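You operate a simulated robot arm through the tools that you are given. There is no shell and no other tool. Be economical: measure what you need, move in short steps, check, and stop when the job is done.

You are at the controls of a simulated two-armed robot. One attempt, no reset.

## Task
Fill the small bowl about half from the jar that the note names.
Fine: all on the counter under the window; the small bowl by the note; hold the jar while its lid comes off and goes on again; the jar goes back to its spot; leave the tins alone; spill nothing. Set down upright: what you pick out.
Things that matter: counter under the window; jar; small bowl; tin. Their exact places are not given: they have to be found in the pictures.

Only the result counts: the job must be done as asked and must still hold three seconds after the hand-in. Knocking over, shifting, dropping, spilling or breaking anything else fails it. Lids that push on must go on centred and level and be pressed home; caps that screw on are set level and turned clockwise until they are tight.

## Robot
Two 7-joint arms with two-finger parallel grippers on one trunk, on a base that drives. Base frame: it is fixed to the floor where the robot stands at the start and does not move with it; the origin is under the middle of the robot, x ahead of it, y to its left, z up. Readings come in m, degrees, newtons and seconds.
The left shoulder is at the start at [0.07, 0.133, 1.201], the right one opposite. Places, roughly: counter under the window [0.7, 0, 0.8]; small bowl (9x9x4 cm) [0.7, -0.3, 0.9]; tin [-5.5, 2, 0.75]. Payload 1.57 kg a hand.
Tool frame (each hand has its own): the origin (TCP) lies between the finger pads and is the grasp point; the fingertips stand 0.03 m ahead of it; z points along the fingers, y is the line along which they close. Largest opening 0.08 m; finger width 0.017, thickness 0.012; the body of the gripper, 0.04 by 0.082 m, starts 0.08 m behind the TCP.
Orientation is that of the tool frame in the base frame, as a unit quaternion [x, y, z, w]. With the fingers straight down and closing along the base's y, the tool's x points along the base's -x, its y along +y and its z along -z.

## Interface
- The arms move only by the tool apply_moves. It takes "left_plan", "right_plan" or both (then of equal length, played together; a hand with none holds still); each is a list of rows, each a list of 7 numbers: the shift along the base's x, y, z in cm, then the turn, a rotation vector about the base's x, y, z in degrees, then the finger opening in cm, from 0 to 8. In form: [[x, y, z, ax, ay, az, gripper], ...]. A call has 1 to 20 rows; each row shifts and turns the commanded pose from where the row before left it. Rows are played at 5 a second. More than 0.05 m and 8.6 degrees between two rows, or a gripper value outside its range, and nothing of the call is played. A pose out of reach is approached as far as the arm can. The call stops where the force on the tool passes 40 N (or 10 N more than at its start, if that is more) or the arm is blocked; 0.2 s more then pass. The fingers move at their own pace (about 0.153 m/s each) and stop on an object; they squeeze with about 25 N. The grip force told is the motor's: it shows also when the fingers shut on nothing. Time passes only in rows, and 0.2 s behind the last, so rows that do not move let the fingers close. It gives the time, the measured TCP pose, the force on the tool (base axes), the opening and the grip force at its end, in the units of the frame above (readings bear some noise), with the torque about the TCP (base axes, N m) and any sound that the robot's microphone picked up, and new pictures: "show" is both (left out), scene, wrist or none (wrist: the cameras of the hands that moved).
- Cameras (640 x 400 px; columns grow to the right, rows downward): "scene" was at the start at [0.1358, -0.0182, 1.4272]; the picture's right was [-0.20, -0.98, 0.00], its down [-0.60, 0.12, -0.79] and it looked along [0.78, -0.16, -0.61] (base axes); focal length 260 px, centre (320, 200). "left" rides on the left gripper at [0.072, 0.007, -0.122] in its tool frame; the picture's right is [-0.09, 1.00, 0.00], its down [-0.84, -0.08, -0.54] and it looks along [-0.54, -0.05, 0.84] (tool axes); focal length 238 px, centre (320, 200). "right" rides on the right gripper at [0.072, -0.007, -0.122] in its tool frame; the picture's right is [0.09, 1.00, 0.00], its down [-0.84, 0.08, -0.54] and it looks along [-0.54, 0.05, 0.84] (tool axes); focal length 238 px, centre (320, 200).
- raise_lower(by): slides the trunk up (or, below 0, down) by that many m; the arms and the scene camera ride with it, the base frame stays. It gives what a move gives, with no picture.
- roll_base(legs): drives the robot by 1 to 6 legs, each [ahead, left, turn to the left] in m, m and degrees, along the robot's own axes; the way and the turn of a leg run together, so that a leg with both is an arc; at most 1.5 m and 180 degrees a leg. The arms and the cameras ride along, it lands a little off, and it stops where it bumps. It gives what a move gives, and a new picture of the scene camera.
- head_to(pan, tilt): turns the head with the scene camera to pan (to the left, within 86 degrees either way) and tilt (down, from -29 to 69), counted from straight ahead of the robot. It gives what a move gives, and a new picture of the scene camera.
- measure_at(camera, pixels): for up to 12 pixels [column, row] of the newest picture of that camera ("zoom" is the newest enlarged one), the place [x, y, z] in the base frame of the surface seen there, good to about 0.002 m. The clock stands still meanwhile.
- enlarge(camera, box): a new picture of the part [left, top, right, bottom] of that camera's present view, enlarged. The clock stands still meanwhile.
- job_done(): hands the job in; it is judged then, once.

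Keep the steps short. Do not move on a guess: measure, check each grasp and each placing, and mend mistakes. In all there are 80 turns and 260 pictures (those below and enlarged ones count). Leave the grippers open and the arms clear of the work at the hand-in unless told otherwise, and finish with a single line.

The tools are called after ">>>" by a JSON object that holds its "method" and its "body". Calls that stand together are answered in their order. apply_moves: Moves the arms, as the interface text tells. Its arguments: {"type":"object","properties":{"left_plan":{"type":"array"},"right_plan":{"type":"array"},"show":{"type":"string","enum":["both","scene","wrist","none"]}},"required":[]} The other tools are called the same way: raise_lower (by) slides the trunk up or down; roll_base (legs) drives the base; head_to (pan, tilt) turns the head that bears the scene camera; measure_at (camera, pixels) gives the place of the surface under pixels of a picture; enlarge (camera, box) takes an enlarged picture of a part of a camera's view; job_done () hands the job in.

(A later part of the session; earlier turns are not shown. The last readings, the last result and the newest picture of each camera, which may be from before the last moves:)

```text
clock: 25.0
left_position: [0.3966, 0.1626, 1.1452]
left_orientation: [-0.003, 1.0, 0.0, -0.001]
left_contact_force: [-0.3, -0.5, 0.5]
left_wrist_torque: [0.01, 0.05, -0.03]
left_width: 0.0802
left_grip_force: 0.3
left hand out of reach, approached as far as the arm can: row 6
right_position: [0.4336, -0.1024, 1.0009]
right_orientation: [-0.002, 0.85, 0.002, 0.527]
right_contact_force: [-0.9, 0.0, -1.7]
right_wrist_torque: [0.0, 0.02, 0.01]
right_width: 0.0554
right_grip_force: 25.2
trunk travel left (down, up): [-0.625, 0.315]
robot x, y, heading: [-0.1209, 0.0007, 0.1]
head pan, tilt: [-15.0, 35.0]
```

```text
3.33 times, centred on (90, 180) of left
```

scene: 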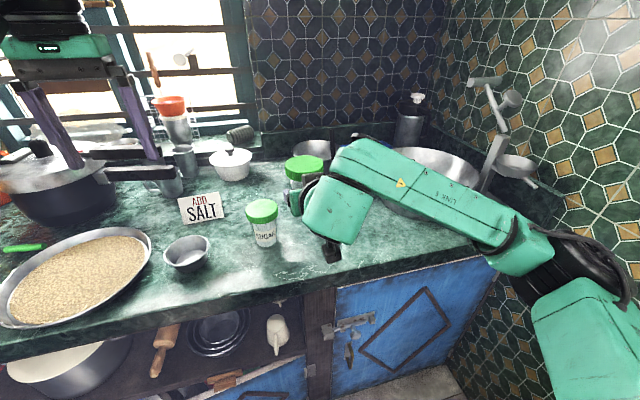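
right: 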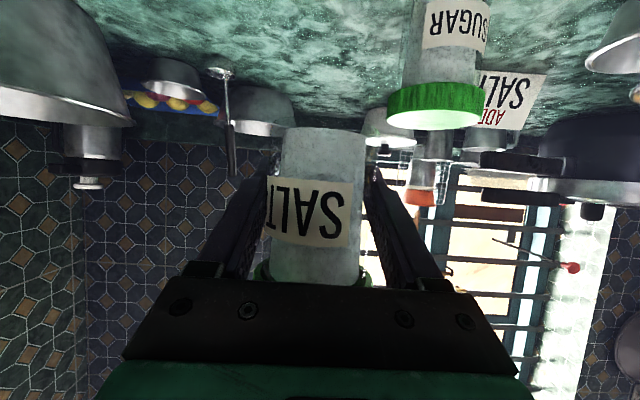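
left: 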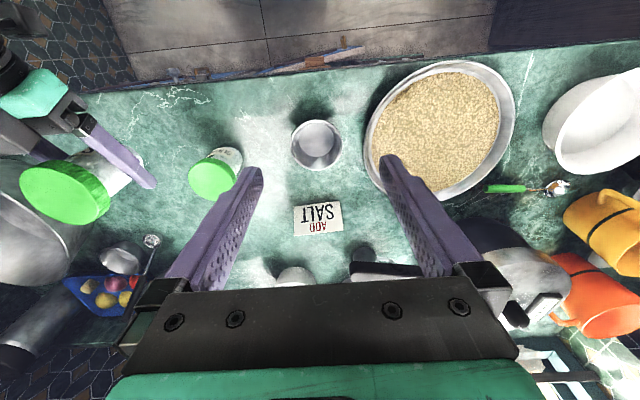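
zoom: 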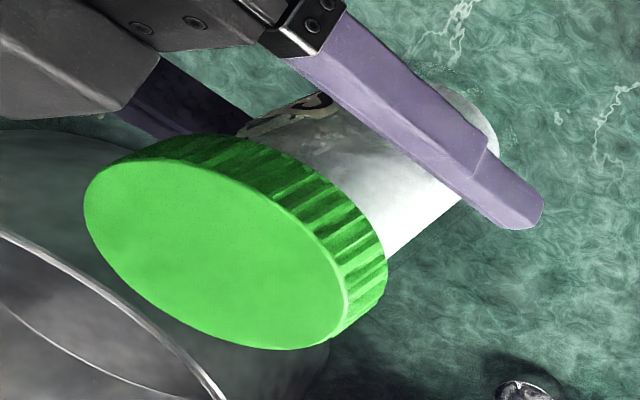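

The lid is level: top at z=1.067, centre (0.4255,-0.1035). I'll bring the open left hand over it, pre-turned 40° clockwise so it can unscrew counter-clockwise.

>>> {"method": "apply_moves", "body": {"left_plan": [[0.35, -3.3, 0, 0, 0, -5, 8], [0.35, -3.3, 0, 0, 0, -5, 8], [0.35, -3.3, 0, 0, 0, -5, 8], [0.35, -3.4, 0, 0, 0, -5, 8], [0.35, -3.4, 0, 0, 0, -5, 8], [0.35, -3.4, 0, 0, 0, -5, 8], [0.4, -3.4, 0, 0, 0, -5, 8], [0.4, -3.15, 0, 0, 0, -5, 8], [0, 0, 0, 0, 0, 0, 8]], "show": "both"}}

```text
clock: 27.0
left_position: [0.2698, -0.0054, 1.2214]
left_orientation: [0.26, 0.965, -0.009, 0.021]
left_contact_force: [0.9, 0.1, 0.5]
left_wrist_torque: [0.0, 0.03, 0.0]
left_width: 0.08
left_grip_force: 0.1
left hand out of reach, approached as far as the arm can: row 2, 3, 4, 5, 6, 7, 8
right_position: [0.4359, -0.1028, 0.9998]
right_orientation: [-0.001, 0.851, 0.002, 0.526]
right_contact_force: [0.0, -0.1, -1.6]
right_wrist_torque: [0.01, -0.04, -0.02]
right_width: 0.0552
right_grip_force: 25.2
trunk travel left (down, up): [-0.625, 0.315]
robot x, y, heading: [-0.1169, 0.0002, 0.2]
head pan, tilt: [-15.0, 35.0]
```

scene: 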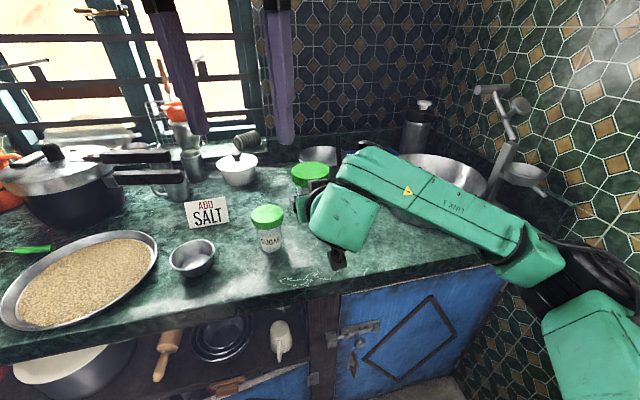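
left: 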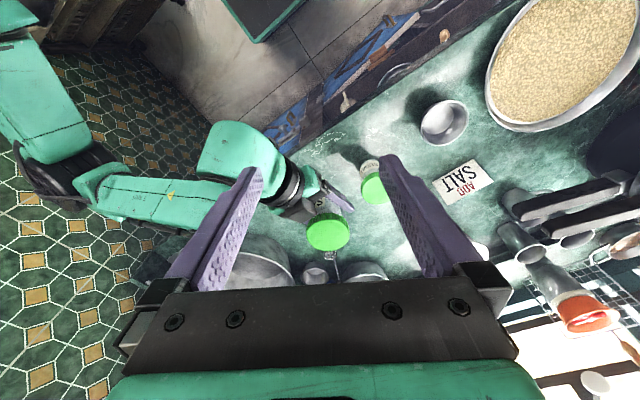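

The low shoulder keeps the left hand from pointing down at that height. I'll raise the trunk 12 cm and lower the right hand again.

>>> {"method": "raise_lower", "body": {"by": 0.12}}

>>> {"method": "apply_moves", "body": {"right_plan": [[0, 0, -1.5, 0, 0, 0, 4], [0, 0, -1.5, 0, 0, 0, 4], [0, 0, -1.5, 0, 0, 0, 4], [0, 0, -1.5, 0, 0, 0, 4], [0, 0, -1.5, 0, 0, 0, 4], [0, 0, -1.5, 0, 0, 0, 4], [0, 0, -1.5, 0, 0, 0, 4], [0, 0, -1.5, 0, 0, 0, 4]], "show": "both"}}

```text
clock: 28.5
left_position: [0.2677, -0.0041, 1.3415]
left_orientation: [0.259, 0.965, -0.009, 0.023]
left_contact_force: [-0.1, -0.2, -0.3]
left_wrist_torque: [0.03, 0.04, 0.02]
left_width: 0.0801
left_grip_force: 0.0
right_position: [0.4348, -0.1038, 1.1198]
right_orientation: [-0.002, 0.85, 0.001, 0.527]
right_contact_force: [0.0, -0.1, -2.8]
right_wrist_torque: [0.02, -0.01, -0.02]
right_width: 0.0555
right_grip_force: 25.0
trunk travel left (down, up): [-0.745, 0.195]
robot x, y, heading: [-0.118, -0.0, 0.0]
head pan, tilt: [-15.0, 35.0]
```

```text
clock: 30.3
left_position: [0.2683, -0.0055, 1.342]
left_orientation: [0.26, 0.965, -0.01, 0.023]
left_contact_force: [-0.9, -0.3, 0.5]
left_wrist_torque: [-0.02, -0.01, 0.03]
left_width: 0.0797
left_grip_force: 0.0
right_position: [0.4332, -0.1041, 0.9998]
right_orientation: [-0.002, 0.85, 0.002, 0.527]
right_contact_force: [0.2, -0.9, -2.5]
right_wrist_torque: [-0.01, -0.02, 0.03]
right_width: 0.0554
right_grip_force: 24.9
trunk travel left (down, up): [-0.745, 0.195]
robot x, y, heading: [-0.1229, 0.0044, 0.2]
head pan, tilt: [-15.0, 35.0]
```

scene: 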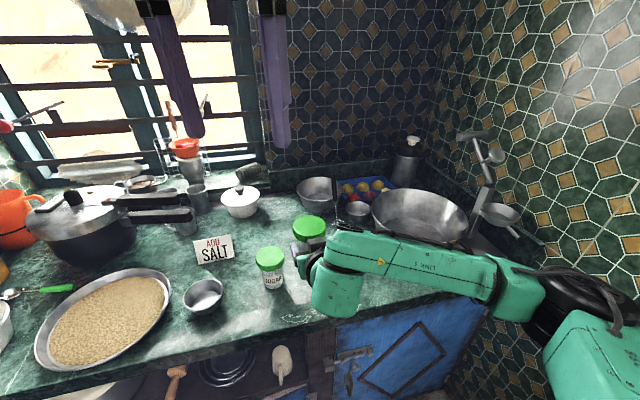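
right: 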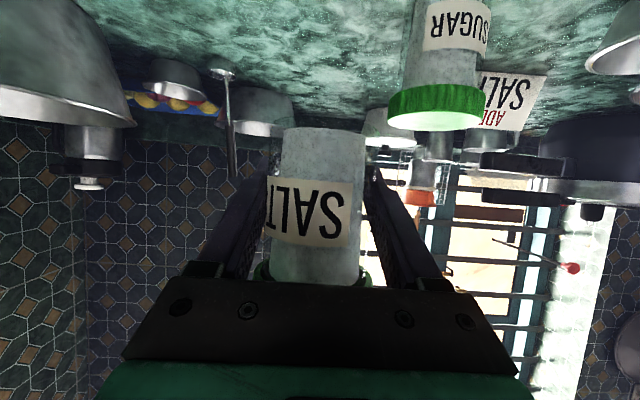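

Now I'll bring the left hand over the lid from its measured place.

>>> {"method": "apply_moves", "body": {"left_plan": [[1.5, -1.0, -4, 0, 0, 0, 8], [2.5, -1.5, -4, 0, 0, 0, 8], [3, -1.9, -4, 0, 0, 0, 8], [3, -1.9, -3, 0, 0, 0, 8], [3, -1.9, -2.5, 0, 0, 0, 8], [2.7, -1.6, -1.7, 0, 0, 0, 8], [0, 0, 0, 0, 0, 0, 8]], "show": "both"}}

```text
refused: row 3 steps farther than a row can; nothing moved
```

>>> {"method": "apply_moves", "body": {"left_plan": [[1.5, -1.0, -4, 0, 0, 0, 8], [2.5, -1.5, -3.5, 0, 0, 0, 8], [2.5, -1.5, -3.5, 0, 0, 0, 8], [2.5, -1.5, -3, 0, 0, 0, 8], [2.5, -1.5, -2.5, 0, 0, 0, 8], [2.5, -1.5, -1.7, 0, 0, 0, 8], [1.7, -1.3, -1, 0, 0, 0, 8], [0, 0, 0, 0, 0, 0, 8]], "show": "both"}}

```text
clock: 32.1
left_position: [0.3865, -0.0832, 1.1747]
left_orientation: [0.262, 0.965, -0.005, 0.029]
left_contact_force: [-0.4, -0.4, 0.2]
left_wrist_torque: [0.01, 0.0, 0.0]
left_width: 0.0799
left_grip_force: 0.0
left hand out of reach, approached as far as the arm can: row 6, 7
right_position: [0.4328, -0.104, 0.9996]
right_orientation: [-0.001, 0.85, 0.001, 0.527]
right_contact_force: [0.5, 0.1, -2.9]
right_wrist_torque: [0.07, 0.04, 0.02]
right_width: 0.0553
right_grip_force: 24.9
trunk travel left (down, up): [-0.745, 0.195]
robot x, y, heading: [-0.1198, -0.002, 0.1]
head pan, tilt: [-15.0, 35.0]
```

scene: 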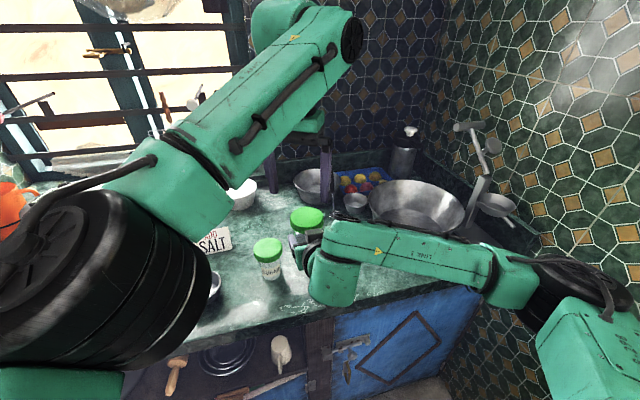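
left: 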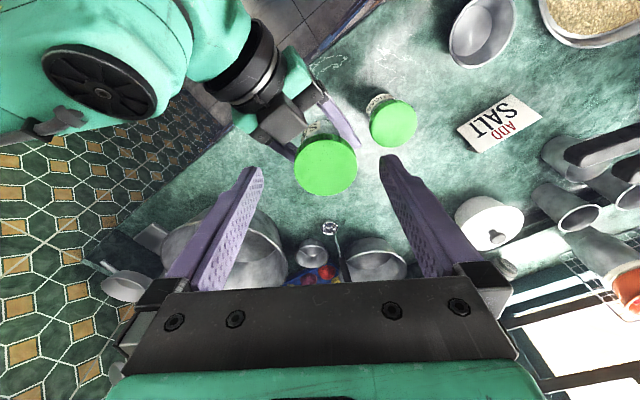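

The left arm is still short of the lid. I'll bring the jar closer and more central, x−5 and y+6 cm, which stays above and clear of the sugar jar.

>>> {"method": "apply_moves", "body": {"right_plan": [[-0.7, 0.8, 0, 0, 0, 0, 4], [-0.9, 1.0, 0, 0, 0, 0, 4], [-0.9, 1.1, 0, 0, 0, 0, 4], [-0.9, 1.1, 0, 0, 0, 0, 4], [-0.9, 1.1, 0, 0, 0, 0, 4], [-0.7, 0.9, 0, 0, 0, 0, 4], [0, 0, 0, 0, 0, 0, 4]], "left_plan": [[0, 0.8, 0, 0, 0, 0, 8], [0, 0.8, 0, 0, 0, 0, 8], [0, 0.8, 0, 0, 0, 0, 8], [0, 0.8, 0, 0, 0, 0, 8], [0, 0.8, 0, 0, 0, 0, 8], [0, 0, 0, 0, 0, 0, 8], [0, 0, 0, 0, 0, 0, 8]], "show": "wrist"}}

```text
clock: 33.7
left_position: [0.3852, -0.043, 1.1736]
left_orientation: [0.263, 0.964, -0.003, 0.029]
left_contact_force: [0.1, -0.7, -0.7]
left_wrist_torque: [0.01, 0.01, 0.02]
left_width: 0.0802
left_grip_force: 0.1
right_position: [0.3849, -0.0427, 1.0001]
right_orientation: [-0.002, 0.85, 0.001, 0.527]
right_contact_force: [-0.4, 0.7, -2.2]
right_wrist_torque: [0.0, 0.01, 0.01]
right_width: 0.0556
right_grip_force: 24.4
trunk travel left (down, up): [-0.745, 0.195]
robot x, y, heading: [-0.1164, 0.0014, 0.1]
head pan, tilt: [-15.0, 35.0]
```

right: 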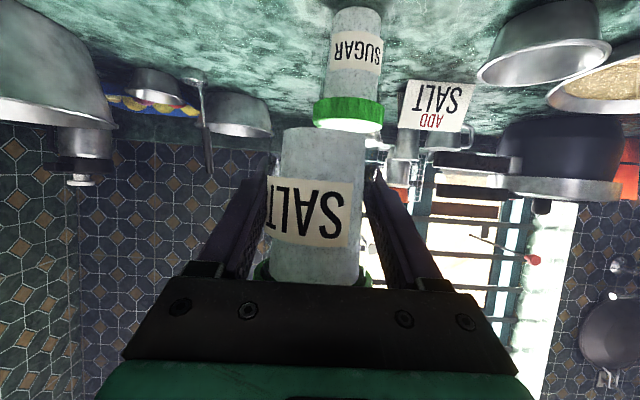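
left: 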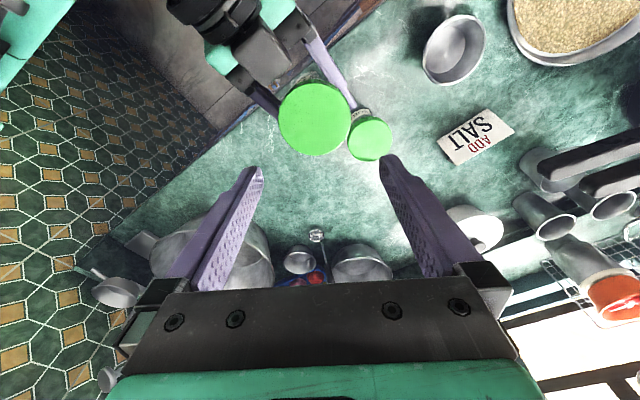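

>>> {"method": "measure_at", "body": {"camera": "left", "pixels": [[283, 118], [346, 118], [314, 88], [314, 150], [314, 118]]}}

>>> {"method": "apply_moves", "body": {"left_plan": [[0, 0, -2, 0, 0, 0, 8], [0, 0, -2, 0, 0, 0, 8], [0, 0, 0, 0, 0, 0, 8]], "show": "wrist"}}

```text
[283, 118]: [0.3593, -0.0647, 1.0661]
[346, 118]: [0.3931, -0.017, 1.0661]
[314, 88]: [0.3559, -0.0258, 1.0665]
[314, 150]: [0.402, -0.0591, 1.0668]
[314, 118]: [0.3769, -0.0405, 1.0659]
```

```text
clock: 34.5
left_position: [0.3855, -0.0429, 1.1328]
left_orientation: [0.262, 0.965, -0.004, 0.029]
left_contact_force: [-0.4, -0.2, 0.2]
left_wrist_torque: [0.02, 0.0, -0.01]
left_width: 0.08
left_grip_force: 0.1
right_position: [0.3846, -0.0435, 1.0017]
right_orientation: [-0.002, 0.85, 0.002, 0.527]
right_contact_force: [0.4, 0.4, -1.4]
right_wrist_torque: [0.05, -0.02, -0.01]
right_width: 0.0553
right_grip_force: 25.2
trunk travel left (down, up): [-0.745, 0.195]
robot x, y, heading: [-0.1193, -0.0014, 0.4]
head pan, tilt: [-15.0, 35.0]
```

left: 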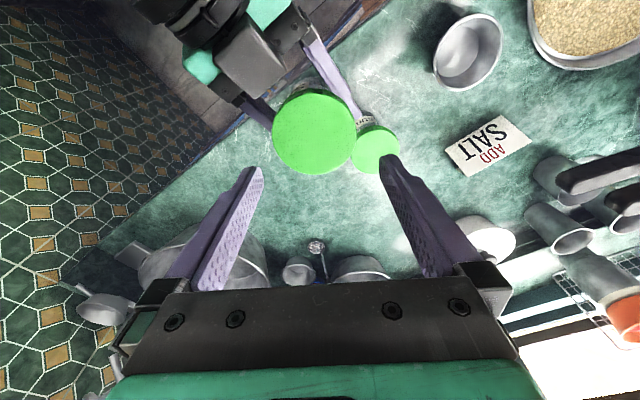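

The lid centre is (0.377,-0.042). I'll level the left hand, centre it, and turn 10° more clockwise before descending.

>>> {"method": "apply_moves", "body": {"left_plan": [[-0.4, 0.05, -0.5, 0.6, 1.55, -5, 8], [-0.45, 0.05, -0.5, 0.6, 1.55, -5, 8], [0, 0, 0, 0, 0, 0, 8]], "show": "wrist"}}

```text
clock: 35.3
left_position: [0.3784, -0.0421, 1.1234]
left_orientation: [0.346, 0.938, -0.003, 0.0]
left_contact_force: [0.6, -0.1, -0.7]
left_wrist_torque: [0.01, -0.02, 0.0]
left_width: 0.08
left_grip_force: 0.2
right_position: [0.3841, -0.0422, 1.0007]
right_orientation: [-0.002, 0.85, 0.002, 0.527]
right_contact_force: [0.5, 0.0, -3.2]
right_wrist_torque: [0.01, 0.0, -0.02]
right_width: 0.0553
right_grip_force: 25.0
trunk travel left (down, up): [-0.745, 0.195]
robot x, y, heading: [-0.1194, -0.0019, 0.5]
head pan, tilt: [-15.0, 35.0]
```

left: 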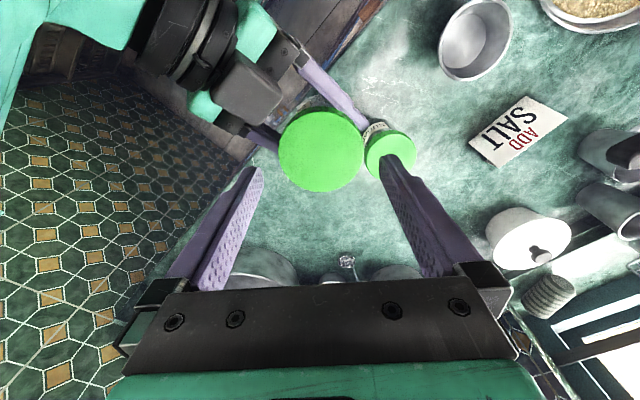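

Level and centred. I'll descend 5.6 cm so the fingertips straddle the lid skirt.

>>> {"method": "apply_moves", "body": {"left_plan": [[-0.1, 0, -2, 0, 0, 0, 8], [0, 0, -2, 0, 0, 0, 8], [0, 0, -1, 0, 0, 0, 8], [0, 0, -0.6, 0, 0, 0, 8], [0, 0, 0, 0, 0, 0, 8]], "show": "both"}}

```text
clock: 36.5
left_position: [0.377, -0.0417, 1.0686]
left_orientation: [0.346, 0.938, -0.003, 0.001]
left_contact_force: [0.1, 0.5, 0.0]
left_wrist_torque: [0.04, 0.01, -0.04]
left_width: 0.0801
left_grip_force: 0.1
right_position: [0.3849, -0.0428, 1.0012]
right_orientation: [-0.001, 0.85, 0.001, 0.527]
right_contact_force: [0.4, 0.6, -1.5]
right_wrist_torque: [0.02, -0.01, -0.01]
right_width: 0.0555
right_grip_force: 25.3
trunk travel left (down, up): [-0.745, 0.195]
robot x, y, heading: [-0.1187, -0.0027, 0.1]
head pan, tilt: [-15.0, 35.0]
```

scene: 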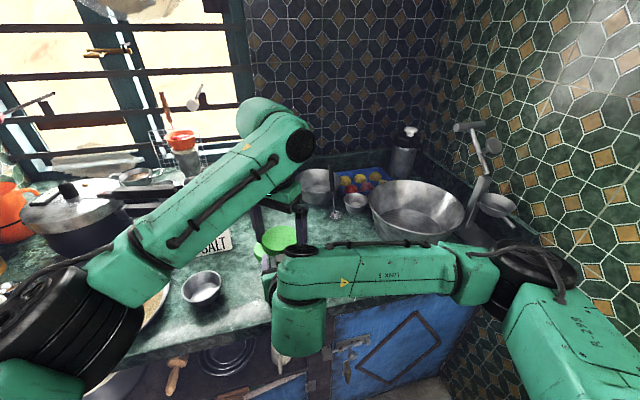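
left: 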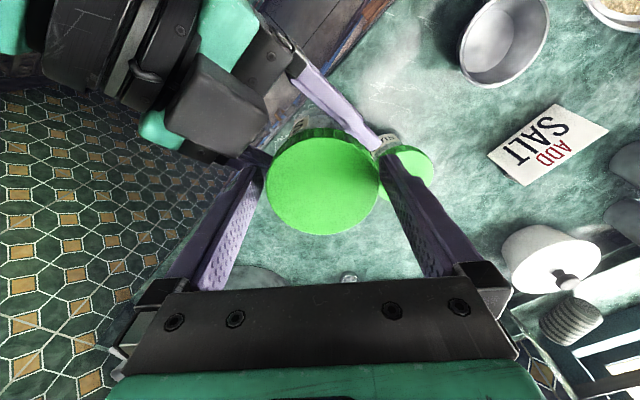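

The lid is between the fingers, so I'll close on it.

>>> {"method": "apply_moves", "body": {"left_plan": [[0, 0, 0, 0, 0, 0, 7], [0, 0, 0, 0, 0, 0, 5], [0, 0, 0, 0, 0, 0, 5], [0, 0, 0, 0, 0, 0, 5]], "show": "wrist"}}

```text
clock: 37.5
left_position: [0.378, -0.0407, 1.0674]
left_orientation: [0.345, 0.939, -0.003, 0.0]
left_contact_force: [10.4, 6.8, -2.2]
left_wrist_torque: [0.14, -0.19, 0.07]
left_width: 0.0663
left_grip_force: 25.1
right_position: [0.3839, -0.0427, 0.9996]
right_orientation: [-0.001, 0.85, 0.0, 0.527]
right_contact_force: [-10.7, -6.7, -0.1]
right_wrist_torque: [0.32, -0.52, 0.03]
right_width: 0.0552
right_grip_force: 24.5
trunk travel left (down, up): [-0.745, 0.195]
robot x, y, heading: [-0.1171, 0.0032, 0.3]
head pan, tilt: [-15.0, 35.0]
```

left: 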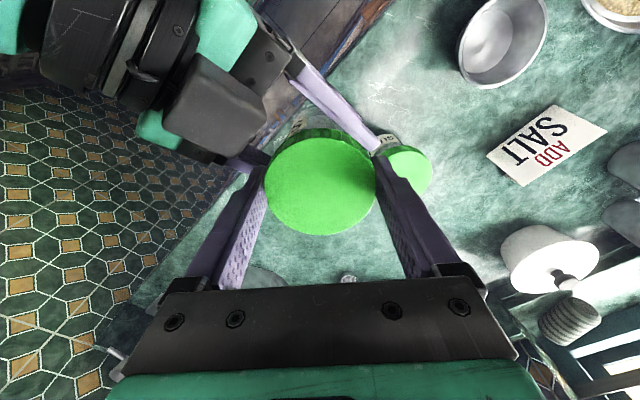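

The lid is held at 66 mm. There's about 12 N of side load, so I'll ease the left hand over slightly, then try a counter-clockwise turn.

>>> {"method": "apply_moves", "body": {"left_plan": [[0.12, 0.08, 0, 0, 0, 0, 5], [0, 0, 0, 0, 0, 0, 5], [0, 0, 0, 0, 0, 8, 5], [0, 0, 0, 0, 0, 8, 5], [0, 0, 0, 0, 0, 0, 5]], "show": "both"}}

```text
clock: 38.7
left_position: [0.3779, -0.0423, 1.0677]
left_orientation: [0.212, 0.977, -0.004, 0.001]
left_contact_force: [-8.8, 1.2, 0.9]
left_wrist_torque: [0.07, 0.07, 0.04]
left_width: 0.0659
left_grip_force: 25.0
right_position: [0.3838, -0.0426, 0.9993]
right_orientation: [-0.003, 0.85, 0.002, 0.527]
right_contact_force: [9.2, 0.2, -3.2]
right_wrist_torque: [-0.08, 0.51, 0.0]
right_width: 0.0551
right_grip_force: 24.5
trunk travel left (down, up): [-0.745, 0.195]
robot x, y, heading: [-0.1202, -0.0023, 0.1]
head pan, tilt: [-15.0, 35.0]
```

scene: 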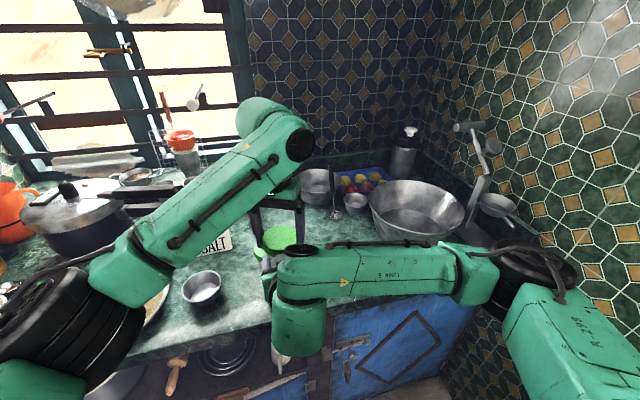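
left: 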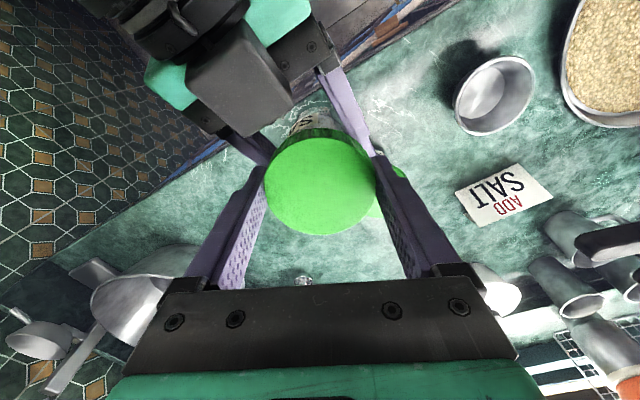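

Turned 16° with little torque. I'll continue to +40° and relieve the x load.

>>> {"method": "apply_moves", "body": {"left_plan": [[-0.08, 0, 0, 0, 0, 8, 5], [0, 0, 0, 0, 0, 8, 5], [0, 0, 0.02, 0, 0, 8, 5], [0, 0, 0.02, 0, 0, 8, 5], [0, 0, 0.02, 0, 0, 8, 5], [0, 0, 0.02, 0, 0, 8, 5], [0, 0, 0.02, 0, 0, 8, 5], [0, 0, 0.0, 0, 0, 8, 5], [0, 0, 0, 0, 0, 0, 5]], "show": "wrist"}}

>>> {"method": "enlarge", "body": {"camera": "right", "box": [220, 80, 420, 300]}}

```text
clock: 40.7
left_position: [0.3781, -0.0416, 1.0671]
left_orientation: [-0.339, 0.941, -0.005, 0.003]
left_contact_force: [7.4, -21.4, 1.2]
left_wrist_torque: [-0.58, 0.03, -0.06]
left_width: 0.0659
left_grip_force: 24.7
right_position: [0.3844, -0.0407, 0.9998]
right_orientation: [-0.003, 0.851, 0.003, 0.526]
right_contact_force: [-7.3, 22.0, -4.0]
right_wrist_torque: [-0.91, -0.52, -0.12]
right_width: 0.0555
right_grip_force: 24.6
trunk travel left (down, up): [-0.745, 0.195]
robot x, y, heading: [-0.1184, 0.0009, 0.0]
head pan, tilt: [-15.0, 35.0]
```

left: 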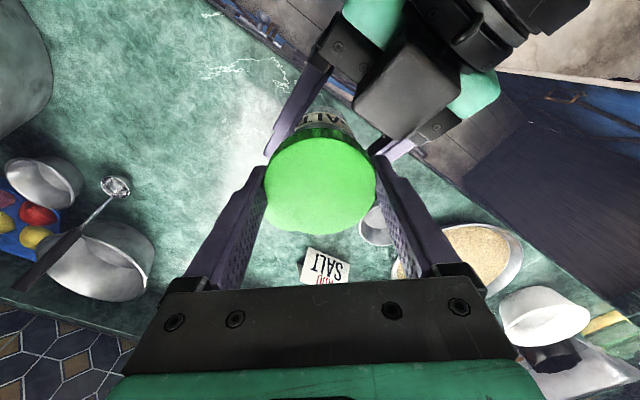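

```text
1.82 times, centred on (320, 190) of right
```

zoom: 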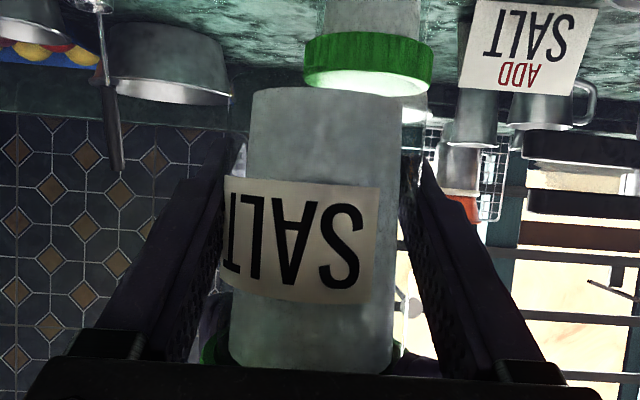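

The hand has turned 80° and the jar stayed put in the right hand. I'll relieve the side load, then test a 3 mm upward pull.

>>> {"method": "apply_moves", "body": {"left_plan": [[0.04, -0.12, 0, 0, 0, 0, 5], [0.0, 0, 0, 0, 0, 0, 5]], "show": "none"}}

>>> {"method": "apply_moves", "body": {"left_plan": [[0, 0, 0.1, 0, 0, 0, 5], [0, 0, 0.1, 0, 0, 0, 5], [0, 0, 0.1, 0, 0, 0, 5]], "show": "none"}}

```text
clock: 41.3
left_position: [0.3777, -0.0432, 1.0686]
left_orientation: [-0.339, 0.941, -0.004, 0.002]
left_contact_force: [5.5, -20.3, 0.3]
left_wrist_torque: [-0.44, -0.1, -0.06]
left_width: 0.0662
left_grip_force: 25.1
right_position: [0.3851, -0.0418, 1.0002]
right_orientation: [-0.002, 0.85, 0.002, 0.527]
right_contact_force: [-6.3, 19.3, -3.1]
right_wrist_torque: [-0.91, -0.29, -0.05]
right_width: 0.0555
right_grip_force: 24.9
trunk travel left (down, up): [-0.745, 0.195]
robot x, y, heading: [-0.1187, 0.0013, 0.0]
head pan, tilt: [-15.0, 35.0]
```

```text
clock: 42.1
left_position: [0.3788, -0.042, 1.0724]
left_orientation: [-0.338, 0.941, -0.003, 0.002]
left_contact_force: [8.4, -16.0, -9.2]
left_wrist_torque: [-0.36, -0.08, -0.02]
left_width: 0.066
left_grip_force: 25.5
right_position: [0.3847, -0.0433, 1.0013]
right_orientation: [-0.002, 0.849, 0.002, 0.528]
right_contact_force: [-8.5, 16.3, 6.8]
right_wrist_torque: [-0.76, -0.49, -0.09]
right_width: 0.0558
right_grip_force: 24.8
trunk travel left (down, up): [-0.745, 0.195]
robot x, y, heading: [-0.1195, 0.0034, 0.0]
head pan, tilt: [-15.0, 35.0]
```

9 N resists the pull, so the threads are still engaged and it's a screw cap. I'll undo the pull, release, turn the open hand back 80°, and regrasp.

>>> {"method": "apply_moves", "body": {"left_plan": [[0, 0.05, -0.3, 0, 0, 0, 5], [0, 0, 0, 0, 0, 0, 8], [0, 0, 0, 0, 0, 0, 8], [0, 0, 0, 0, 0, -8, 8], [0, 0, 0, 0, 0, -8, 8], [0, 0, 0, 0, 0, -8, 8], [0, 0, 0, 0, 0, -8, 8], [0, 0, 0, 0, 0, -8, 8], [0, 0, 0, 0, 0, -8, 8], [0, 0, 0, 0, 0, -8, 8], [0, 0, 0, 0, 0, -8, 8], [0, 0, 0, 0, 0, -8, 8], [0, 0, 0, 0, 0, -8, 8], [0, 0, 0, 0, 0, 0, 8]], "show": "wrist"}}

>>> {"method": "enlarge", "body": {"camera": "left", "box": [220, 90, 420, 290]}}

>>> {"method": "measure_at", "body": {"camera": "left", "pixels": [[270, 185], [372, 185], [322, 140], [322, 228], [322, 185]]}}

```text
clock: 45.1
left_position: [0.3785, -0.041, 1.0683]
left_orientation: [0.347, 0.938, -0.003, 0.0]
left_contact_force: [0.2, -0.1, 1.2]
left_wrist_torque: [0.0, 0.0, 0.0]
left_width: 0.0802
left_grip_force: 0.1
right_position: [0.3849, -0.0416, 1.0001]
right_orientation: [-0.002, 0.849, 0.002, 0.528]
right_contact_force: [-0.5, 0.3, -2.6]
right_wrist_torque: [0.02, -0.03, 0.01]
right_width: 0.0553
right_grip_force: 25.3
trunk travel left (down, up): [-0.745, 0.195]
robot x, y, heading: [-0.1173, -0.0012, 0.1]
head pan, tilt: [-15.0, 35.0]
```

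left: 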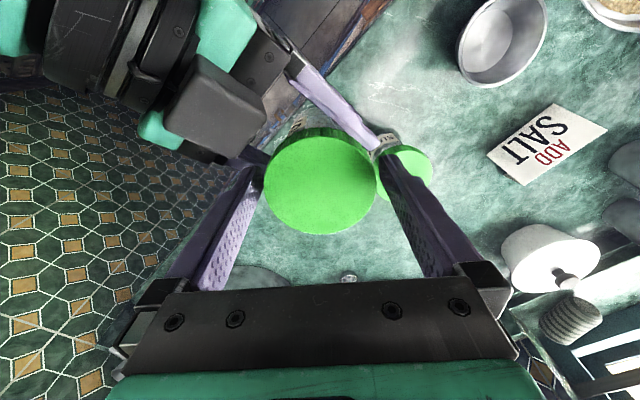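

```text
2.00 times, centred on (320, 190) of left
```

zoom: 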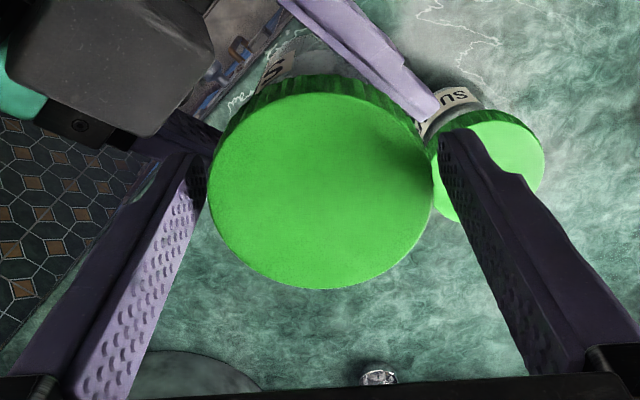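

```text
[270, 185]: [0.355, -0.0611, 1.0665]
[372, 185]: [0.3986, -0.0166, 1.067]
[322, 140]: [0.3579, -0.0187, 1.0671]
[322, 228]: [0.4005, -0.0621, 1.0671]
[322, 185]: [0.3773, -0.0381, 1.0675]
```

The lid centre is about (0.377,-0.0395). I'll shift 1 mm, close and turn another 80°.

>>> {"method": "apply_moves", "body": {"left_plan": [[-0.1, 0.1, 0, 0, 0, 0, 7], [0, 0, 0, 0, 0, 0, 5], [0, 0, 0, 0, 0, 0, 5], [0, 0, 0, 0, 0, 0, 5], [0, 0, 0, 0, 0, 8, 5], [0, 0, 0, 0, 0, 8, 5], [0, 0, 0.02, 0, 0, 8, 5], [0, 0, 0.02, 0, 0, 8, 5], [0, 0, 0.02, 0, 0, 8, 5], [0, 0, 0.02, 0, 0, 8, 5], [0, 0, 0.02, 0, 0, 8, 5], [0, 0, 0, 0, 0, 8, 5], [0, 0, 0, 0, 0, 8, 5], [0, 0, 0, 0, 0, 8, 5], [0, 0, 0, 0, 0, 0, 5]], "show": "none"}}

>>> {"method": "apply_moves", "body": {"left_plan": [[0, 0, 0.1, 0, 0, 0, 5], [0, 0, 0.1, 0, 0, 0, 5], [0, 0, 0, 0, 0, 0, 5]], "show": "none"}}

```text
clock: 48.3
left_position: [0.3772, -0.0399, 1.0686]
left_orientation: [-0.339, 0.941, -0.004, 0.002]
left_contact_force: [5.8, -19.2, -0.4]
left_wrist_torque: [-0.46, 0.11, -0.08]
left_width: 0.0665
left_grip_force: 25.8
right_position: [0.383, -0.0406, 0.9993]
right_orientation: [-0.003, 0.85, 0.003, 0.526]
right_contact_force: [-7.0, 19.8, -1.5]
right_wrist_torque: [-0.87, -0.61, -0.04]
right_width: 0.0557
right_grip_force: 24.8
trunk travel left (down, up): [-0.745, 0.195]
robot x, y, heading: [-0.1191, -0.001, 0.1]
head pan, tilt: [-15.0, 35.0]
```

```text
clock: 49.1
left_position: [0.3769, -0.0406, 1.0715]
left_orientation: [-0.339, 0.941, -0.003, 0.002]
left_contact_force: [12.8, -16.0, -5.4]
left_wrist_torque: [-0.37, -0.42, 0.01]
left_width: 0.0661
left_grip_force: 25.3
right_position: [0.385, -0.0426, 1.0002]
right_orientation: [-0.002, 0.85, 0.002, 0.527]
right_contact_force: [-13.0, 16.1, 3.3]
right_wrist_torque: [-0.77, -0.47, -0.08]
right_width: 0.056
right_grip_force: 25.6
trunk travel left (down, up): [-0.745, 0.195]
robot x, y, heading: [-0.1197, 0.0017, -0.1]
head pan, tilt: [-15.0, 35.0]
```

The resistance is weaker now. I'll do another cycle.

>>> {"method": "apply_moves", "body": {"left_plan": [[0, 0, -0.2, 0, 0, 0, 5], [0, 0, 0, 0, 0, 0, 8], [0, 0, 0, 0, 0, 0, 8], [0, 0, 0, 0, 0, -8, 8], [0, 0, 0, 0, 0, -8, 8], [0, 0, 0, 0, 0, -8, 8], [0, 0, 0, 0, 0, -8, 8], [0, 0, 0, 0, 0, -8, 8], [0, 0, 0, 0, 0, -8, 8], [0, 0, 0, 0, 0, -8, 8], [0, 0, 0, 0, 0, -8, 8], [0, 0, 0, 0, 0, -8, 8], [0, 0, 0, 0, 0, -8, 8], [0, 0, 0, 0, 0, 0, 8]], "show": "wrist"}}

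>>> {"method": "measure_at", "body": {"camera": "left", "pixels": [[270, 185], [372, 185], [322, 140], [322, 228], [322, 185]]}}

>>> {"method": "apply_moves", "body": {"left_plan": [[0, 0, 0, 0, 0, 0, 7], [0, 0, 0, 0, 0, 0, 5], [0, 0, 0, 0, 0, 0, 5], [0, 0, 0, 0, 0, 0, 5], [0, 0, 0, 0, 0, 8, 5], [0, 0, 0, 0, 0, 8, 5], [0, -0.02, 0.02, 0, 0, 8, 5], [0, -0.02, 0.02, 0, 0, 8, 5], [0, -0.02, 0.02, 0, 0, 8, 5], [0, -0.02, 0.02, 0, 0, 8, 5], [0, -0.02, 0.02, 0, 0, 8, 5], [0, -0.02, 0, 0, 0, 8, 5], [0, -0.02, 0, 0, 0, 8, 5], [0, -0.02, 0, 0, 0, 8, 5], [0, 0, 0.1, 0, 0, 0, 5], [0, 0, 0.1, 0, 0, 0, 5], [0, 0, 0, 0, 0, 0, 5]], "show": "wrist"}}

```text
clock: 52.1
left_position: [0.3754, -0.0411, 1.0699]
left_orientation: [0.347, 0.938, -0.002, 0.0]
left_contact_force: [-0.1, -0.2, 1.0]
left_wrist_torque: [0.01, -0.03, 0.0]
left_width: 0.08
left_grip_force: 0.1
right_position: [0.3849, -0.0426, 0.9997]
right_orientation: [-0.002, 0.85, 0.002, 0.527]
right_contact_force: [-0.4, -0.1, -2.6]
right_wrist_torque: [-0.01, -0.05, -0.04]
right_width: 0.0553
right_grip_force: 25.5
trunk travel left (down, up): [-0.745, 0.195]
robot x, y, heading: [-0.1229, 0.0012, 0.1]
head pan, tilt: [-15.0, 35.0]
```

left: 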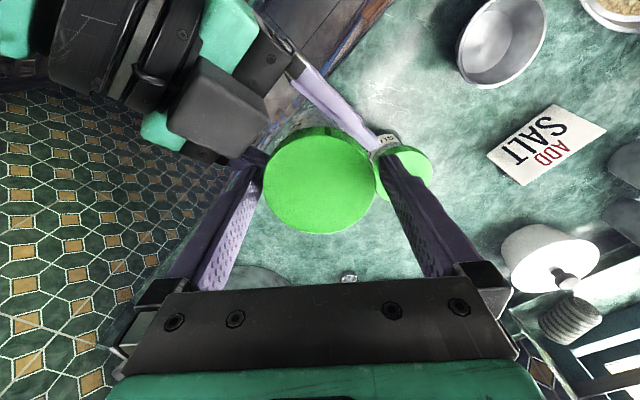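

```text
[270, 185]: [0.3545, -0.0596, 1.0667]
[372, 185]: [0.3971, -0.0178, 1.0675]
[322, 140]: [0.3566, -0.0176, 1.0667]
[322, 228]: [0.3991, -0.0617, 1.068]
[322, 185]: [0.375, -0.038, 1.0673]
```

```text
clock: 55.7
left_position: [0.3775, -0.0425, 1.072]
left_orientation: [-0.338, 0.941, -0.002, 0.002]
left_contact_force: [1.1, -10.5, -8.8]
left_wrist_torque: [-0.32, -0.06, 0.0]
left_width: 0.0679
left_grip_force: 25.3
right_position: [0.3843, -0.0433, 1.002]
right_orientation: [-0.002, 0.849, 0.003, 0.528]
right_contact_force: [0.6, 10.2, 7.7]
right_wrist_torque: [-0.44, 0.13, -0.09]
right_width: 0.0552
right_grip_force: 25.1
trunk travel left (down, up): [-0.745, 0.195]
robot x, y, heading: [-0.1177, -0.0006, 0.0]
head pan, tilt: [-15.0, 35.0]
```

left: 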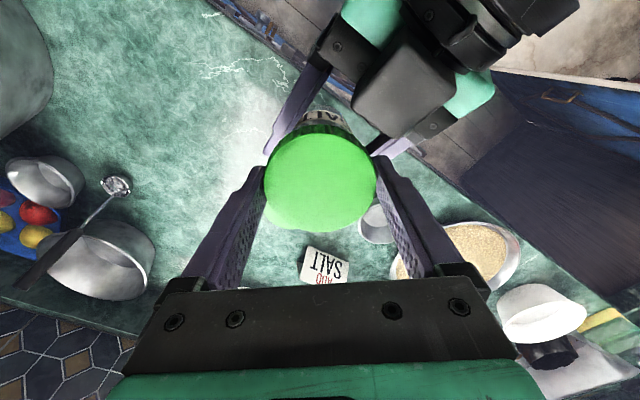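

I'll check that the lid turns relative to the jar and the jar isn't twisting in the right hand.

>>> {"method": "enlarge", "body": {"camera": "right", "box": [220, 80, 420, 300]}}

>>> {"method": "enlarge", "body": {"camera": "left", "box": [240, 90, 400, 250]}}

```text
1.82 times, centred on (320, 190) of right
```

zoom: 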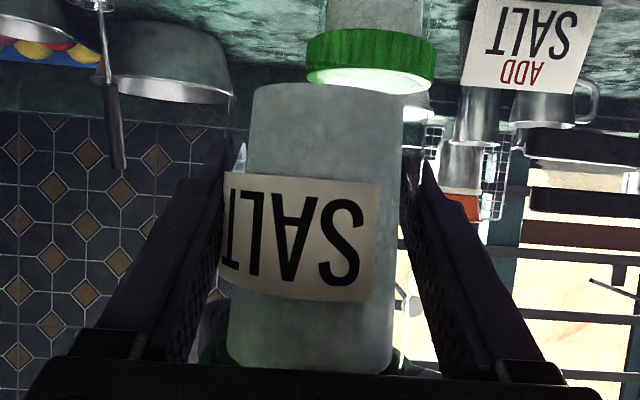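

```text
2.50 times, centred on (320, 170) of left
```

zoom: 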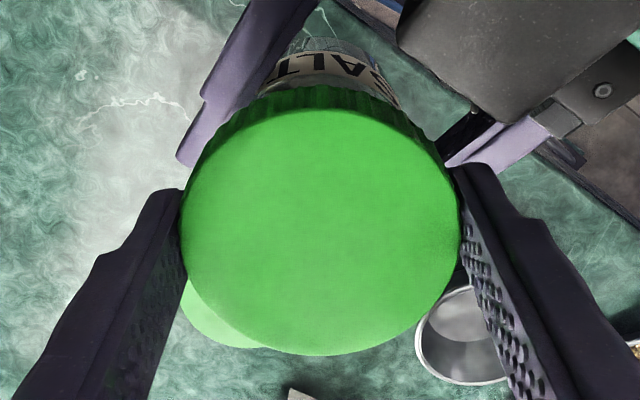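

The jar stays put and the lid turns freely, so the cap simply has more turns to go. I'll use a wider stroke, ±56°.

>>> {"method": "apply_moves", "body": {"left_plan": [[0, 0, -0.15, 0, 0, 8, 5], [0, 0, 0, 0, 0, 8, 5], [0, 0, 0, 0, 0, 0, 8], [0, 0, 0, 0, 0, 0, 8], [0, 0.05, 0.05, 0, 0, -8, 8], [0, 0.05, 0.05, 0, 0, -8, 8], [0, 0.05, 0, 0, 0, -8, 8], [0, 0, 0, 0, 0, -8, 8], [0, 0, 0, 0, 0, -8, 8], [0, 0, 0, 0, 0, -8, 8], [0, 0, 0, 0, 0, -8, 8], [0, 0, 0, 0, 0, -8, 8], [0, 0, 0, 0, 0, -8, 8], [0, 0, 0, 0, 0, -8, 8], [0, 0, 0, 0, 0, -8, 8], [0, 0, 0, 0, 0, -8, 8], [0, 0, 0, 0, 0, -8, 8], [0, 0, 0, 0, 0, -8, 8], [0, 0, 0, 0, 0, 0, 8]], "show": "wrist"}}

>>> {"method": "measure_at", "body": {"camera": "left", "pixels": [[270, 185], [372, 185], [322, 140], [322, 228], [322, 185]]}}

```text
clock: 59.7
left_position: [0.3763, -0.0412, 1.0716]
left_orientation: [0.474, 0.88, -0.002, 0.0]
left_contact_force: [0.6, -0.1, 1.1]
left_wrist_torque: [-0.02, 0.02, 0.01]
left_width: 0.0801
left_grip_force: 0.0
right_position: [0.3843, -0.0422, 1.0012]
right_orientation: [-0.002, 0.85, 0.001, 0.527]
right_contact_force: [-0.3, -0.2, -3.3]
right_wrist_torque: [0.01, -0.03, 0.02]
right_width: 0.0552
right_grip_force: 25.1
trunk travel left (down, up): [-0.745, 0.195]
robot x, y, heading: [-0.1177, -0.0015, 0.3]
head pan, tilt: [-15.0, 35.0]
```

left: 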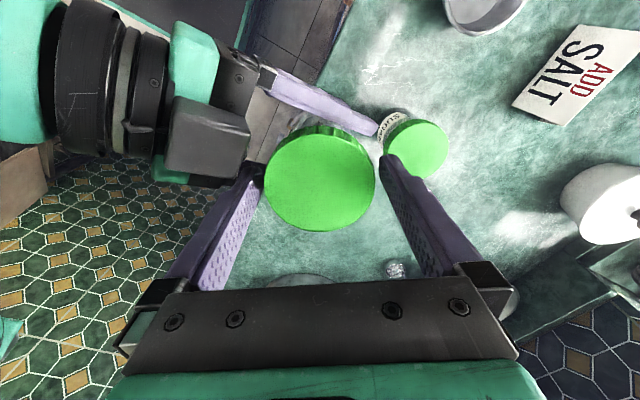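

```text
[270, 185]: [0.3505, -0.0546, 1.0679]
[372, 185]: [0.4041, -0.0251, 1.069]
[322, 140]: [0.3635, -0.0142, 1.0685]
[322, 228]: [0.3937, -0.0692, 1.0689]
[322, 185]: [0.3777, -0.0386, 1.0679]
```

The lid top is up to 1.0685, so it's unscrewing, about 2 mm so far. I'll close, turn 112°, and test-lift.

>>> {"method": "apply_moves", "body": {"left_plan": [[0, 0.05, 0, 0, 0, 0, 7], [0, 0, 0, 0, 0, 0, 5], [0, 0, 0, 0, 0, 0, 5], [0, 0, 0, 0, 0, 8, 5], [0, 0, 0.01, 0, 0, 8, 5], [0, 0, 0.01, 0, 0, 8, 5], [0, 0, 0.01, 0, 0, 8, 5], [0, -0.02, 0.01, 0, 0, 8, 5], [0, -0.02, 0.01, 0, 0, 8, 5], [0, -0.02, 0.01, 0, 0, 8, 5], [0, -0.02, 0.01, 0, 0, 8, 5], [0, -0.02, 0.01, 0, 0, 8, 5], [0, -0.02, 0.01, 0, 0, 8, 5], [0, -0.02, 0, 0, 0, 8, 5], [0, -0.02, 0, 0, 0, 8, 5], [0, 0, 0, 0, 0, 8, 5], [0, 0, 0, 0, 0, 8, 5], [0, 0, 0.1, 0, 0, 0, 5], [0, 0, 0.1, 0, 0, 0, 5], [0, 0, 0, 0, 0, 0, 5]], "show": "none"}}

```text
clock: 63.9
left_position: [0.3767, -0.0422, 1.0747]
left_orientation: [-0.466, 0.885, -0.002, 0.001]
left_contact_force: [-2.1, -11.3, -5.5]
left_wrist_torque: [-0.1, 0.02, -0.08]
left_width: 0.0665
left_grip_force: 24.8
right_position: [0.3841, -0.0416, 1.0006]
right_orientation: [-0.001, 0.849, 0.001, 0.528]
right_contact_force: [2.1, 11.9, 3.4]
right_wrist_torque: [-0.78, 0.12, -0.03]
right_width: 0.0556
right_grip_force: 25.4
trunk travel left (down, up): [-0.745, 0.195]
robot x, y, heading: [-0.121, 0.0018, 0.2]
head pan, tilt: [-15.0, 35.0]
```

Still threaded after about a full turn. One more cycle.

>>> {"method": "apply_moves", "body": {"left_plan": [[0, 0, -0.15, 0, 0, 0, 5], [0, 0, 0, 0, 0, 0, 8], [0, 0, 0, 0, 0, 0, 8], [0, 0.04, 0, 0, 0, -8, 8], [0, 0.04, 0, 0, 0, -8, 8], [0, 0.04, 0, 0, 0, -8, 8], [0, 0.04, 0, 0, 0, -8, 8], [0, 0, 0, 0, 0, -8, 8], [0, 0, 0, 0, 0, -8, 8], [0, 0, 0, 0, 0, -8, 8], [0, 0, 0, 0, 0, -8, 8], [0, 0, 0, 0, 0, -8, 8], [0, 0, 0, 0, 0, -8, 8], [0, 0, 0, 0, 0, -8, 8], [0, 0, 0, 0, 0, -8, 8], [0, 0, 0, 0, 0, -8, 8], [0, 0, 0, 0, 0, -8, 8], [0, 0, 0, 0, 0, 0, 8]], "show": "wrist"}}

>>> {"method": "measure_at", "body": {"camera": "left", "pixels": [[270, 185], [372, 185], [322, 140], [322, 228], [322, 185]]}}

>>> {"method": "apply_moves", "body": {"left_plan": [[0, 0, 0, 0, 0, 0, 7], [0, 0, 0, 0, 0, 0, 5], [0, 0, 0, 0, 0, 0, 5], [0, 0, 0, 0, 0, 8, 5], [0, 0, 0.01, 0, 0, 8, 5], [0, 0, 0.01, 0, 0, 8, 5], [0, 0, 0.01, 0, 0, 8, 5], [0, -0.02, 0.01, 0, 0, 8, 5], [0, -0.02, 0.01, 0, 0, 8, 5], [0, -0.02, 0.01, 0, 0, 8, 5], [0, -0.02, 0.01, 0, 0, 8, 5], [0, -0.02, 0.01, 0, 0, 8, 5], [0, -0.02, 0.01, 0, 0, 8, 5], [0, -0.02, 0, 0, 0, 8, 5], [0, -0.02, 0, 0, 0, 8, 5], [0, 0, 0, 0, 0, 8, 5], [0, 0, 0, 0, 0, 8, 5], [0, 0, 0.1, 0, 0, 0, 5], [0, 0, 0.1, 0, 0, 0, 5], [0, 0, 0, 0, 0, 0, 5]], "show": "wrist"}}

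```text
clock: 67.7
left_position: [0.3753, -0.0405, 1.0734]
left_orientation: [0.473, 0.881, -0.004, -0.001]
left_contact_force: [0.2, 0.7, 0.6]
left_wrist_torque: [-0.02, 0.02, -0.01]
left_width: 0.0801
left_grip_force: 0.1
right_position: [0.3851, -0.043, 1.0002]
right_orientation: [-0.002, 0.85, 0.002, 0.526]
right_contact_force: [0.4, 0.5, -2.0]
right_wrist_torque: [0.0, -0.01, 0.01]
right_width: 0.0552
right_grip_force: 25.1
trunk travel left (down, up): [-0.745, 0.195]
robot x, y, heading: [-0.119, 0.001, -0.1]
head pan, tilt: [-15.0, 35.0]
```

left: 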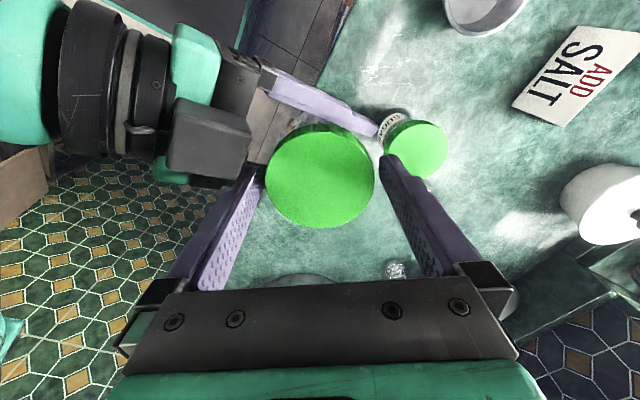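

```text
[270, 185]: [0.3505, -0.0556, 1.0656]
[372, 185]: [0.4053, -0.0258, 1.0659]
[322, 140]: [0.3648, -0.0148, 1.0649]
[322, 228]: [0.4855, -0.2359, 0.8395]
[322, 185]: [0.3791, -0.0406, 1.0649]
```

```text
clock: 71.9
left_position: [0.3769, -0.0415, 1.0758]
left_orientation: [-0.466, 0.885, -0.003, 0.002]
left_contact_force: [0.0, 0.4, -0.1]
left_wrist_torque: [0.0, 0.06, 0.01]
left_width: 0.0674
left_grip_force: 24.8
right_position: [0.3847, -0.0424, 0.9995]
right_orientation: [-0.002, 0.85, 0.002, 0.527]
right_contact_force: [-0.1, -0.4, -2.2]
right_wrist_torque: [-0.04, -0.01, 0.01]
right_width: 0.0553
right_grip_force: 24.7
trunk travel left (down, up): [-0.745, 0.195]
robot x, y, heading: [-0.1197, -0.0009, 0.4]
head pan, tilt: [-15.0, 35.0]
```

left: 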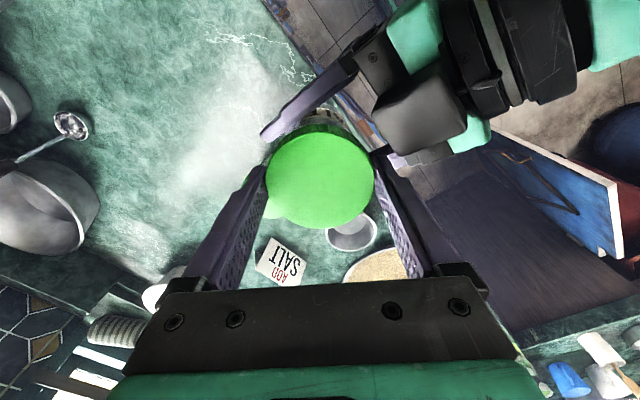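

The lid is free now, with no force between the hands. I'll lift it straight up.

>>> {"method": "apply_moves", "body": {"left_plan": [[0, 0, 0.5, 0, 0, 0, 5], [0, 0, 1, 0, 0, 0, 5], [0, 0, 1.5, 0, 0, 0, 5], [0, 0, 1.5, 0, 0, 0, 5], [0, 0, 1.5, 0, 0, 0, 5], [0, 0, 0, 0, 0, 0, 5]], "show": "both"}}

```text
clock: 73.3
left_position: [0.3761, -0.0439, 1.138]
left_orientation: [-0.465, 0.885, -0.002, 0.002]
left_contact_force: [-1.0, -0.1, -0.1]
left_wrist_torque: [0.01, -0.02, 0.0]
left_width: 0.0672
left_grip_force: 25.2
right_position: [0.3845, -0.0427, 1.0009]
right_orientation: [-0.002, 0.85, 0.002, 0.527]
right_contact_force: [0.2, 0.7, -2.7]
right_wrist_torque: [0.01, 0.0, -0.03]
right_width: 0.0554
right_grip_force: 24.9
trunk travel left (down, up): [-0.745, 0.195]
robot x, y, heading: [-0.1188, -0.0023, 0.3]
head pan, tilt: [-15.0, 35.0]
```

scene: 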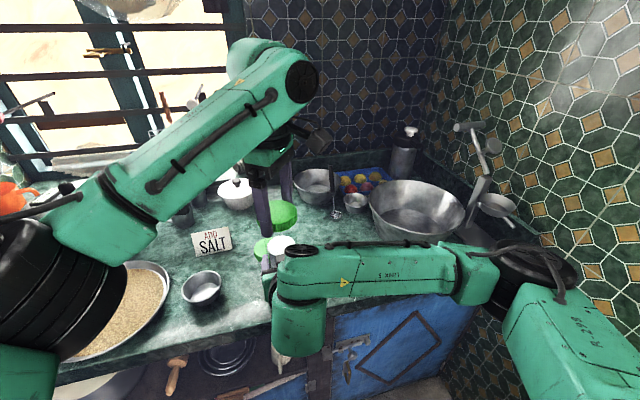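
left: 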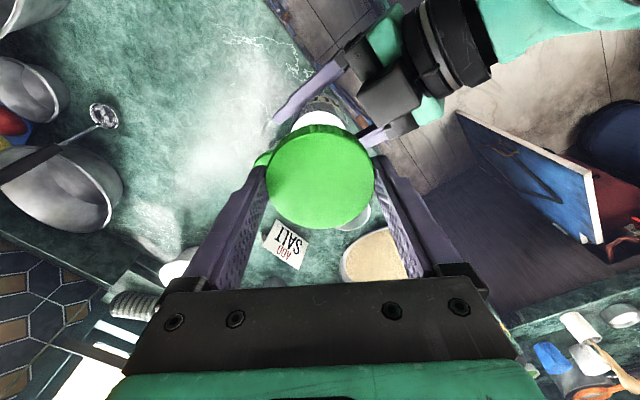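

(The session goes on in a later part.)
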